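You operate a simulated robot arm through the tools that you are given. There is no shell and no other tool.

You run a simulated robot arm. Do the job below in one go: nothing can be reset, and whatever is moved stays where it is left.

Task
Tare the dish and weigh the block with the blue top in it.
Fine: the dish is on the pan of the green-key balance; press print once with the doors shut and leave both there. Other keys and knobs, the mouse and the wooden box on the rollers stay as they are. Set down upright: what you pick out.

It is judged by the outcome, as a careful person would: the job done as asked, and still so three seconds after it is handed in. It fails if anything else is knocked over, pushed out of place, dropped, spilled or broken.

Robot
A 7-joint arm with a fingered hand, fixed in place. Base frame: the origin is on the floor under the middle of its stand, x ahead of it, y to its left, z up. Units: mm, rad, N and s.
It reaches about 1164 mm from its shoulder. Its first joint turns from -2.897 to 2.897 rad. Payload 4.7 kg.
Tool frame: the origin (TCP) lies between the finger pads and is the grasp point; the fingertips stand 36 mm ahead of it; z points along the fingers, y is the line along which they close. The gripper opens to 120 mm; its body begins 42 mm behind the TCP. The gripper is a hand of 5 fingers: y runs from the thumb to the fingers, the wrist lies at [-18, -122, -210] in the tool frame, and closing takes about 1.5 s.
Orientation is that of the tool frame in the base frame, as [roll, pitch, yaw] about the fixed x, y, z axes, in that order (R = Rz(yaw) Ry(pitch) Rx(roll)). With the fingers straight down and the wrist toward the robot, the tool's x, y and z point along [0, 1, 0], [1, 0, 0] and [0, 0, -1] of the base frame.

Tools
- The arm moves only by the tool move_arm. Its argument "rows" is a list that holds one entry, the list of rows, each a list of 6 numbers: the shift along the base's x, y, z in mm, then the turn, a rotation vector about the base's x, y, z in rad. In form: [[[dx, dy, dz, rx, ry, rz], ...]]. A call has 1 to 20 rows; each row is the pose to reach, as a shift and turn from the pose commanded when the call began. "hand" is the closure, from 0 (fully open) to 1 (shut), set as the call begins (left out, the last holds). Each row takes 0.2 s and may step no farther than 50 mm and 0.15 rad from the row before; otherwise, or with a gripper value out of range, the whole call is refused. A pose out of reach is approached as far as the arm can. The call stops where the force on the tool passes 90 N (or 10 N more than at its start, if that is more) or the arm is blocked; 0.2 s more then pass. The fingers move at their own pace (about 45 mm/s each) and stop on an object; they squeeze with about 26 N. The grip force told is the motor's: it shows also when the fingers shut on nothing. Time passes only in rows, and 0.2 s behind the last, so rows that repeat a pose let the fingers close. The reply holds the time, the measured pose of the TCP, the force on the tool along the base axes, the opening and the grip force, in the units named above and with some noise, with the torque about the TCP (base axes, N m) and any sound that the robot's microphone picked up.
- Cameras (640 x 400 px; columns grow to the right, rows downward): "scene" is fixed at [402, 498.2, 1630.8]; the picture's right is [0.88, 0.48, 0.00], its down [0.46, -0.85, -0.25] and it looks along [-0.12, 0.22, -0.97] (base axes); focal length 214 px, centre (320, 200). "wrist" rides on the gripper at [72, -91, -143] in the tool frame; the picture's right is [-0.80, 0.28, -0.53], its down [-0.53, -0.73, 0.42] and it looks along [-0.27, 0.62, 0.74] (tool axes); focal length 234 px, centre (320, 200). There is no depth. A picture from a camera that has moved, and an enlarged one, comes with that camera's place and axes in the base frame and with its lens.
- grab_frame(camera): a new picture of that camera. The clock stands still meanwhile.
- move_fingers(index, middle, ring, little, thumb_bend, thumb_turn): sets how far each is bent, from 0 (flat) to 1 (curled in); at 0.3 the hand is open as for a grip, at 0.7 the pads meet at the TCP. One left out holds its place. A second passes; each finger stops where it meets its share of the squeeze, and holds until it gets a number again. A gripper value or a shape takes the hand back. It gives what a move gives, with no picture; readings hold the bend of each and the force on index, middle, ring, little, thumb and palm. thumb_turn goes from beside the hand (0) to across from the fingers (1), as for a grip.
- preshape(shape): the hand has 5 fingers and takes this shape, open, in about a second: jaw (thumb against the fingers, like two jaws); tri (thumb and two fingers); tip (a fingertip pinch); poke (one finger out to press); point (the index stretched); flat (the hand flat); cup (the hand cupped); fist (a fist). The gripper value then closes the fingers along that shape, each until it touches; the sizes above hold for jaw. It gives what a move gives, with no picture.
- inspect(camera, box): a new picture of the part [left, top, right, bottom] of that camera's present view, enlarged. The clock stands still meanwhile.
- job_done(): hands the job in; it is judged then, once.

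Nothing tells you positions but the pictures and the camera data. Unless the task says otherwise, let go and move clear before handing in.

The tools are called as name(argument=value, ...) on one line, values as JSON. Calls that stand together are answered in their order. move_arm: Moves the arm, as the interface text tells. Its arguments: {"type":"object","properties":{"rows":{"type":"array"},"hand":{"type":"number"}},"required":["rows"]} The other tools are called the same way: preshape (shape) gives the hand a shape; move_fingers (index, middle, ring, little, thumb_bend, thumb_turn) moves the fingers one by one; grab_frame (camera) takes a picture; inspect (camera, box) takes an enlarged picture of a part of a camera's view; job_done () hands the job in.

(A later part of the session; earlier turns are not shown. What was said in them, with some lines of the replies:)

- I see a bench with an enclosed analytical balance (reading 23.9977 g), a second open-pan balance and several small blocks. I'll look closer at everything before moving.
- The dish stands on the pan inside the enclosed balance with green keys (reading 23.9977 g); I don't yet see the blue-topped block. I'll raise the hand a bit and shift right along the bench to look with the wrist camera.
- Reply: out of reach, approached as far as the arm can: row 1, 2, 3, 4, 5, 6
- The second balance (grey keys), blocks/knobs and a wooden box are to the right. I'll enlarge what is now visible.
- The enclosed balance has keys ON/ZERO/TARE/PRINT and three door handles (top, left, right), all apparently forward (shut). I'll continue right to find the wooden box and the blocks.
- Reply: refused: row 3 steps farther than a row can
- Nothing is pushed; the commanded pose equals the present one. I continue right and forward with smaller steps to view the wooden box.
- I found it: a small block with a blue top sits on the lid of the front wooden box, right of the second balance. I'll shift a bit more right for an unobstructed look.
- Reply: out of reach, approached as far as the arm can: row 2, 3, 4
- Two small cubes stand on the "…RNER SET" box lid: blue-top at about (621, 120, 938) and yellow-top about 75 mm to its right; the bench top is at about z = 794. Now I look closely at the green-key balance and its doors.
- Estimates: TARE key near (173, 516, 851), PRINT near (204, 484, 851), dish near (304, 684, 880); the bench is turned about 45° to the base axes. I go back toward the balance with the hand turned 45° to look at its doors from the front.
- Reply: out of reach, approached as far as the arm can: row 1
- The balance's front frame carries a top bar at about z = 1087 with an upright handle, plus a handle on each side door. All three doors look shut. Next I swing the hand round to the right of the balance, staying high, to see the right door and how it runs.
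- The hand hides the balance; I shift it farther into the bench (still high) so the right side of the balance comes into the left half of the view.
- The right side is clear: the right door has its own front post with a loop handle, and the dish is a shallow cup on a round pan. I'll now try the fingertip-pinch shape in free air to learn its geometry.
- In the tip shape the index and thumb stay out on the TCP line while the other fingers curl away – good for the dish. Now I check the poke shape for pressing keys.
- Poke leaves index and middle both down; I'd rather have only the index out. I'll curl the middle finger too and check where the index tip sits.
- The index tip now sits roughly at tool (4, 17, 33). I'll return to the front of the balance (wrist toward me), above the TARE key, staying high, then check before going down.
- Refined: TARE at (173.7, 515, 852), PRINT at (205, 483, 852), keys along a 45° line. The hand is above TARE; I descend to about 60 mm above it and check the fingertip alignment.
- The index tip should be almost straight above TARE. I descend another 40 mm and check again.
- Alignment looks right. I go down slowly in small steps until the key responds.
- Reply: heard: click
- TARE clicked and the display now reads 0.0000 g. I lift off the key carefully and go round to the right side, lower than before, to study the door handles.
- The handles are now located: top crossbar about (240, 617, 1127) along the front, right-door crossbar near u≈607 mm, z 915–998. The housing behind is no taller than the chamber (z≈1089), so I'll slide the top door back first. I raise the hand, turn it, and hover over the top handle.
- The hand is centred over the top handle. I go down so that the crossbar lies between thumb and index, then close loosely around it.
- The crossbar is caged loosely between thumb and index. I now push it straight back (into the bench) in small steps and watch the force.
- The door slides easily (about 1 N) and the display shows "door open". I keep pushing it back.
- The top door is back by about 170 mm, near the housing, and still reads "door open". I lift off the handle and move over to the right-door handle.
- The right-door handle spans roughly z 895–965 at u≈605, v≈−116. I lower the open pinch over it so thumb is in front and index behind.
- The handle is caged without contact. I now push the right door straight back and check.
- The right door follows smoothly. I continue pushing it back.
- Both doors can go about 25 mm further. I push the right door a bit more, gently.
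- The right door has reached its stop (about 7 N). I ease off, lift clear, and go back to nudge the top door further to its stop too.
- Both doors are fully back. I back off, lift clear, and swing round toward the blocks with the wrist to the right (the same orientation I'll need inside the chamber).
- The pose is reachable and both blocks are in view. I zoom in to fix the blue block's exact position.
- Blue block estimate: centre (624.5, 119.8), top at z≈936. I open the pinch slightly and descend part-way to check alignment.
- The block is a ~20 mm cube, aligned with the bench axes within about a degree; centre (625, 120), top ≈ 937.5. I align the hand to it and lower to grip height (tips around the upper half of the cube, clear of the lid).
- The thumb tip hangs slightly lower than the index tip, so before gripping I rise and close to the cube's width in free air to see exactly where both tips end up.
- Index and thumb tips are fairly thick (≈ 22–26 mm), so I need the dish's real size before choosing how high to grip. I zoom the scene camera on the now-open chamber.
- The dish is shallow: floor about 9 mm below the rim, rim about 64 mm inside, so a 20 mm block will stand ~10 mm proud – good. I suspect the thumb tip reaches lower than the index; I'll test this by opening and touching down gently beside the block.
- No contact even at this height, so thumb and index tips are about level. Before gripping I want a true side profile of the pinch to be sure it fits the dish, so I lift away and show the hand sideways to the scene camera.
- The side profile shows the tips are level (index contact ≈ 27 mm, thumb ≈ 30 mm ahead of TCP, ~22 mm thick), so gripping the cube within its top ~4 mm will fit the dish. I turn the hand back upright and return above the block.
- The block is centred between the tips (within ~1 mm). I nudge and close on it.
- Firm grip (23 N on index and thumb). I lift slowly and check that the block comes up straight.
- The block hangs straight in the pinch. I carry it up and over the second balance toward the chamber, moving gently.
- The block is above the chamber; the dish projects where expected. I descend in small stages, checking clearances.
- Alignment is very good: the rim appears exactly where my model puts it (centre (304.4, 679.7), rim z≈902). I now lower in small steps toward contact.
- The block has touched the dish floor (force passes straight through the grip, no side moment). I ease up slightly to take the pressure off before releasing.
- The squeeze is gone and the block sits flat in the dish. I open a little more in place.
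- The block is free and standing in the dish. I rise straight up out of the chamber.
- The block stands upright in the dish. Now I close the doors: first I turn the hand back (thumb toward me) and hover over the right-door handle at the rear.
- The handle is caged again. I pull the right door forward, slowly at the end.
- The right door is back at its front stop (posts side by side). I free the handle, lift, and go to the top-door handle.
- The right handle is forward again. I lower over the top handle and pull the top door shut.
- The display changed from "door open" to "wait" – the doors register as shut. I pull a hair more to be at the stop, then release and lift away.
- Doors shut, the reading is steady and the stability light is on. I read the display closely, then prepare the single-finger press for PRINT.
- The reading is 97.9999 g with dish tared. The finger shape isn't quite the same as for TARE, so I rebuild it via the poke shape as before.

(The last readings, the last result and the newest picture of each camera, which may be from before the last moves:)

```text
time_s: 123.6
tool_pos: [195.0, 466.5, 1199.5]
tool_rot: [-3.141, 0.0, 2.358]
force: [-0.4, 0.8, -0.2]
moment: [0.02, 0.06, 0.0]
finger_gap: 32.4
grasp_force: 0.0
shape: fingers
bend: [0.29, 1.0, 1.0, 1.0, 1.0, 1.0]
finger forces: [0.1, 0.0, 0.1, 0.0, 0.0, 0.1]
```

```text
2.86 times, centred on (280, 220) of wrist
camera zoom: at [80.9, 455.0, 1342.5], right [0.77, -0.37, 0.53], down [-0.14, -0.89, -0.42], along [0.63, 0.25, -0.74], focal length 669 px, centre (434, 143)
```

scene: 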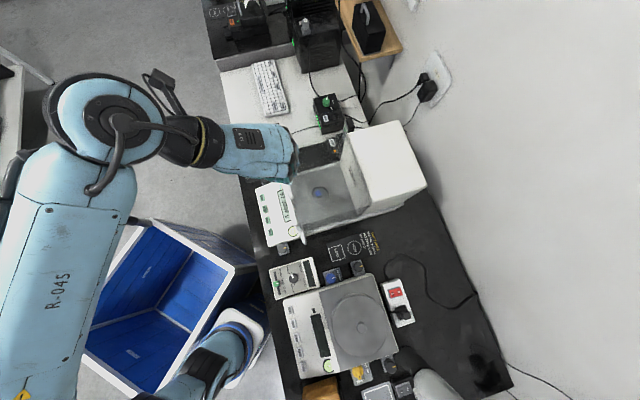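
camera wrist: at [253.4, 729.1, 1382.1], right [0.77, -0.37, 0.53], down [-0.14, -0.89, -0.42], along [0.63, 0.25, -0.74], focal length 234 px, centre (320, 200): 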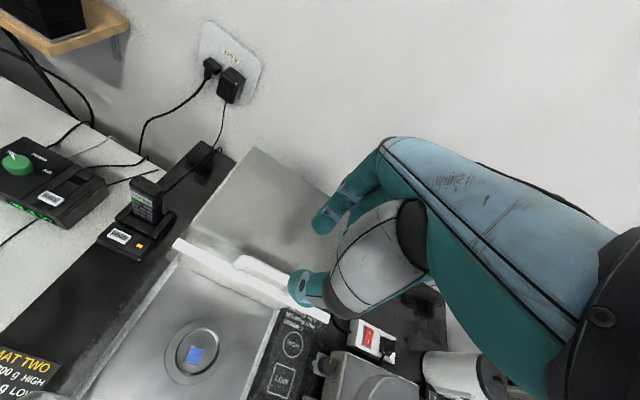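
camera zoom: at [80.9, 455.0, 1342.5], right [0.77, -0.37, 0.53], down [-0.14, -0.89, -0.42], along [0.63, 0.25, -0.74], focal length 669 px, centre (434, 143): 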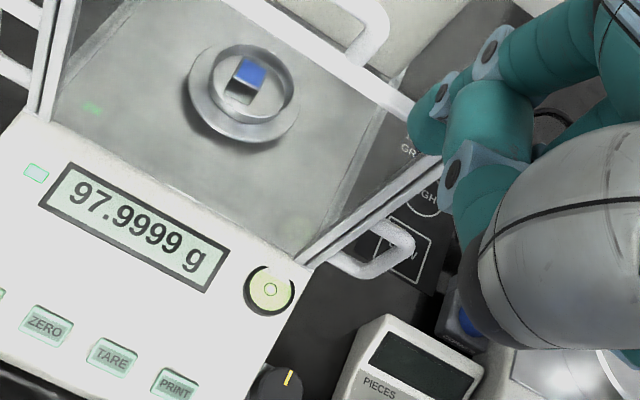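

move_fingers(index=0.65, middle=1.0, ring=1.0, little=1.0, thumb_bend=1.0, thumb_turn=0.6)

move_fingers(index=0.65, middle=1.0, thumb_bend=1.0, thumb_turn=1.0)

inspect(camera="wrist", box=[190, 150, 370, 290])

```text
time_s: 124.6
tool_pos: [196.8, 467.3, 1200.4]
tool_rot: [-3.141, -0.001, 2.359]
force: [0.1, 1.1, -0.9]
moment: [0.02, 0.0, -0.01]
finger_gap: 46.8
grasp_force: 0.0
shape: fingers
bend: [0.65, 1.0, 1.0, 1.0, 1.0, 0.62]
finger forces: [0.1, 0.0, 0.0, 0.0, 0.0, 0.1]
```

```text
time_s: 125.6
tool_pos: [195.4, 468.0, 1199.7]
tool_rot: [-3.141, -0.001, 2.356]
force: [0.2, -0.7, -0.2]
moment: [0.01, 0.02, -0.01]
finger_gap: 39.8
grasp_force: 0.0
shape: fingers
bend: [0.64, 1.0, 1.0, 1.0, 0.99, 0.95]
finger forces: [0.0, 0.0, 0.0, 0.1, 0.0, 0.0]
```

```text
2.86 times, centred on (280, 220) of wrist
camera zoom: at [80.9, 455.0, 1342.5], right [0.77, -0.37, 0.53], down [-0.14, -0.89, -0.42], along [0.63, 0.25, -0.74], focal length 669 px, centre (434, 143)
```

zoom: 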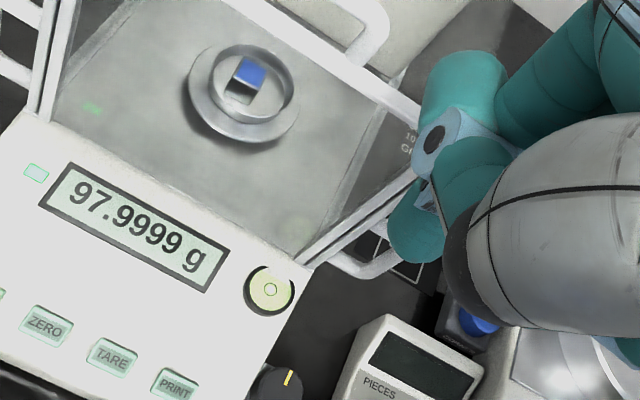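

The finger is now exactly as it was for TARE. I descend over PRINT in stages.

move_arm(rows=[[[0, 0, -45, 0, 0, 0], [0, 0, -90, 0, 0, 0], [0, 0, -135, 0, 0, 0], [0, 0, -180, 0, 0, 0], [0, 0, -220, 0, 0, 0], [0, 0, -255, 0, 0, 0], [0, 0, -285, 0, 0, 0]]])

inspect(camera="wrist", box=[190, 150, 370, 290])

```text
time_s: 127.2
tool_pos: [197.1, 470.0, 915.0]
tool_rot: [3.141, 0.002, 2.358]
force: [-0.1, -1.0, 0.1]
moment: [0.05, -0.02, 0.0]
finger_gap: 40.1
grasp_force: 0.1
shape: fingers
bend: [0.64, 1.0, 1.0, 1.0, 0.99, 0.95]
finger forces: [0.1, 0.0, 0.1, 0.0, 0.1, 0.1]
```

```text
2.86 times, centred on (280, 220) of wrist
camera zoom: at [82.1, 456.4, 1057.5], right [0.77, -0.37, 0.52], down [-0.14, -0.89, -0.43], along [0.63, 0.25, -0.74], focal length 669 px, centre (434, 143)
```

zoom: 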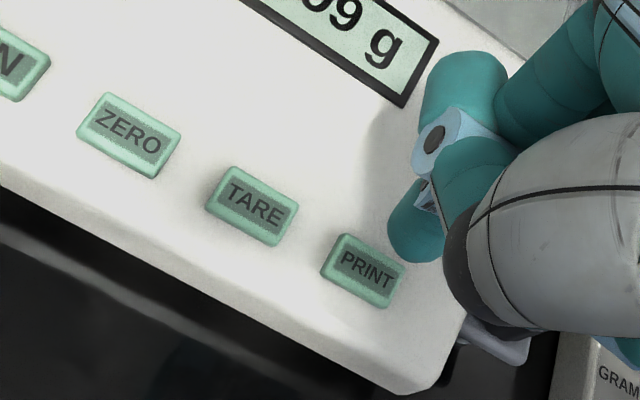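

move_arm(rows=[[[-0.5, 0, -7, 0, 0, 0], [-1, 0, -14, 0, 0, 0], [-1, 0, -20, 0, 0, 0]]])

inspect(camera="wrist", box=[190, 150, 370, 290])

inspect(camera="scene", box=[245, 170, 335, 250])

```text
time_s: 128.0
tool_pos: [195.1, 468.9, 894.5]
tool_rot: [-3.142, -0.001, 2.358]
force: [0.1, 0.2, 0.6]
moment: [0.0, -0.01, 0.0]
finger_gap: 39.9
grasp_force: 0.0
shape: fingers
bend: [0.64, 1.0, 1.0, 1.0, 0.99, 0.95]
finger forces: [0.0, 0.0, 0.0, 0.0, 0.1, 0.0]
```

```text
2.86 times, centred on (280, 220) of wrist
camera zoom: at [79.7, 455.5, 1037.0], right [0.77, -0.37, 0.53], down [-0.14, -0.89, -0.42], along [0.63, 0.25, -0.74], focal length 669 px, centre (434, 143)
```

zoom: 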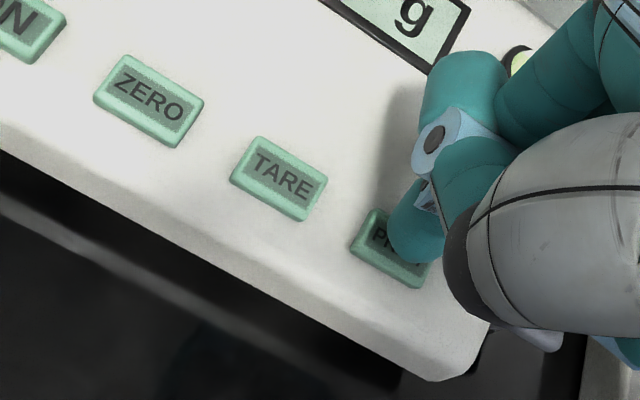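

```text
5.00 times, centred on (290, 210) of scene
camera zoom: at [402.0, 498.2, 1630.8], right [0.88, 0.48, 0.0], down [0.46, -0.85, -0.25], along [-0.12, 0.22, -0.97], focal length 1072 px, centre (470, 150)
```

zoom: 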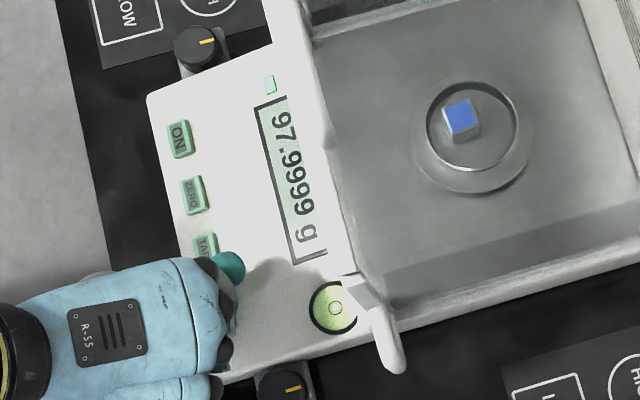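

Fingertip is just above PRINT, the display still reads 97.9999 g, doors shut. I press once, slowly.

move_arm(rows=[[[0, 0, -2, 0, 0, 0], [0, 0, -4, 0, 0, 0]]])

```text
time_s: 128.6
tool_pos: [195.0, 467.1, 890.3]
tool_rot: [-3.141, 0.001, 2.358]
force: [0.4, -0.4, 2.7]
moment: [0.05, -0.02, -0.01]
finger_gap: 40.1
grasp_force: 1.3
shape: fingers
bend: [0.64, 1.0, 1.0, 1.0, 0.99, 0.95]
finger forces: [2.4, 0.1, 0.0, 0.0, 0.0, 0.0]
heard: click
```

One click heard. I lift straight off and check the display.

move_arm(rows=[[[0, 0, 4, 0, 0, 0], [0, 0, 15, 0, 0, 0], [0, 0, 40, 0, 0, 0], [0, 0, 80, 0, 0, 0], [0, 0, 125, 0, 0, 0], [0, 0, 170, 0, 0, 0], [0, 0, 215, 0, 0, 0], [0, 0, 260, 0, 0, 0], [0, 0, 310, 0, 0, 0]]])

grab_frame(camera="wrist")

inspect(camera="scene", box=[240, 130, 400, 260])

grab_frame(camera="scene")

```text
time_s: 130.6
tool_pos: [194.7, 467.0, 1197.8]
tool_rot: [-3.139, 0.002, 2.359]
force: [0.1, -0.2, 0.7]
moment: [-0.03, 0.0, -0.03]
finger_gap: 40.0
grasp_force: 0.0
shape: fingers
bend: [0.64, 1.0, 1.0, 1.0, 0.99, 0.95]
finger forces: [0.0, 0.0, 0.1, 0.0, 0.0, 0.0]
```

```text
taken
camera wrist: at [79.1, 455.2, 1341.1], right [0.77, -0.37, 0.53], down [-0.14, -0.9, -0.42], along [0.63, 0.25, -0.74], focal length 234 px, centre (320, 200)
```

wrist: 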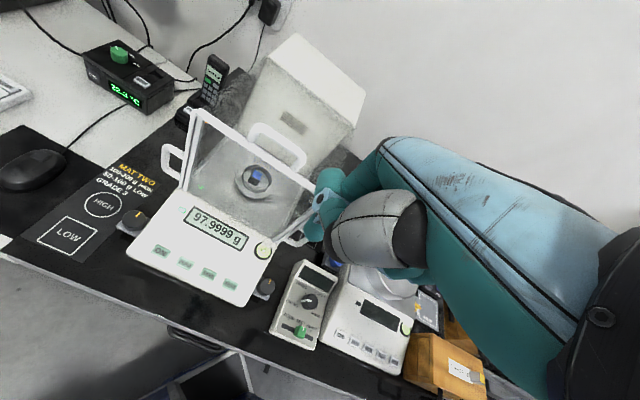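

```text
3.08 times, centred on (320, 195) of scene
camera zoom: at [402.0, 498.2, 1630.8], right [0.88, 0.48, 0.0], down [0.46, -0.85, -0.25], along [-0.12, 0.22, -0.97], focal length 660 px, centre (320, 215)
```

zoom: 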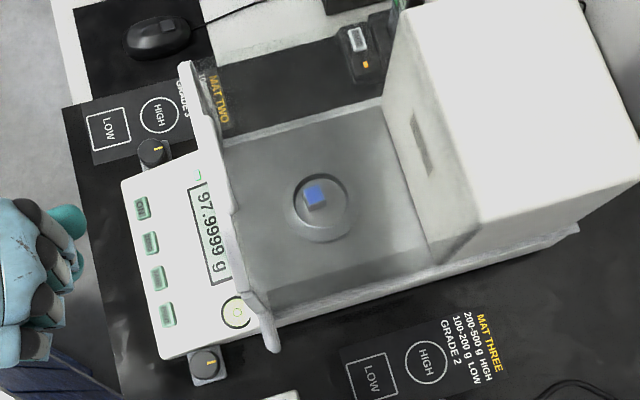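

```text
taken
```

scene: 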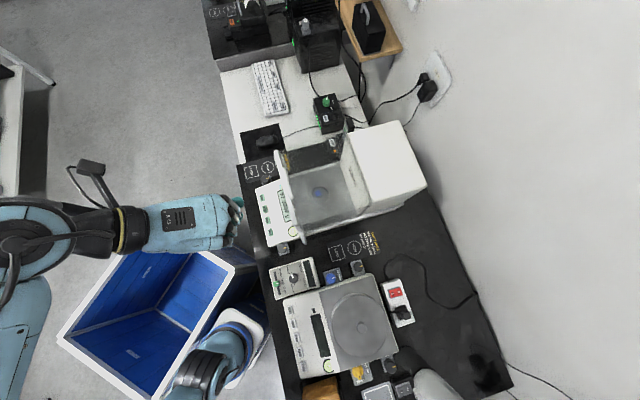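

The display holds 97.9999 g. The dish and block are on the pan with the doors shut, and PRINT was pressed once. The yellow block, wooden box, mouse and knobs look unchanged, and the hand is clear, so I hand the job in.

job_done()

```text
The job is handed in.
```

The job is handed in: the dish is tared and the blue-top block is weighed in it at 97.9999 g.

- **Tare:** I pressed TARE once with the doors shut, and the display went from 23.9977 g to 0.0000 g.
- **Weighing:** I opened the top and right doors and set the block upright in the dish. When the block touched down it pressed the dish with about 13 N for a moment before I eased off. With both doors shut again the reading settled at 97.9999 g.
- **Print:** I pressed PRINT once and heard one click. I saw no printout or message, so the click is the only sign the press registered.
- **Left as it was:** The dish and block are on the pan with the doors shut. In the last pictures the other keys and knobs, the mouse, the yellow block and the wooden box looked unchanged.
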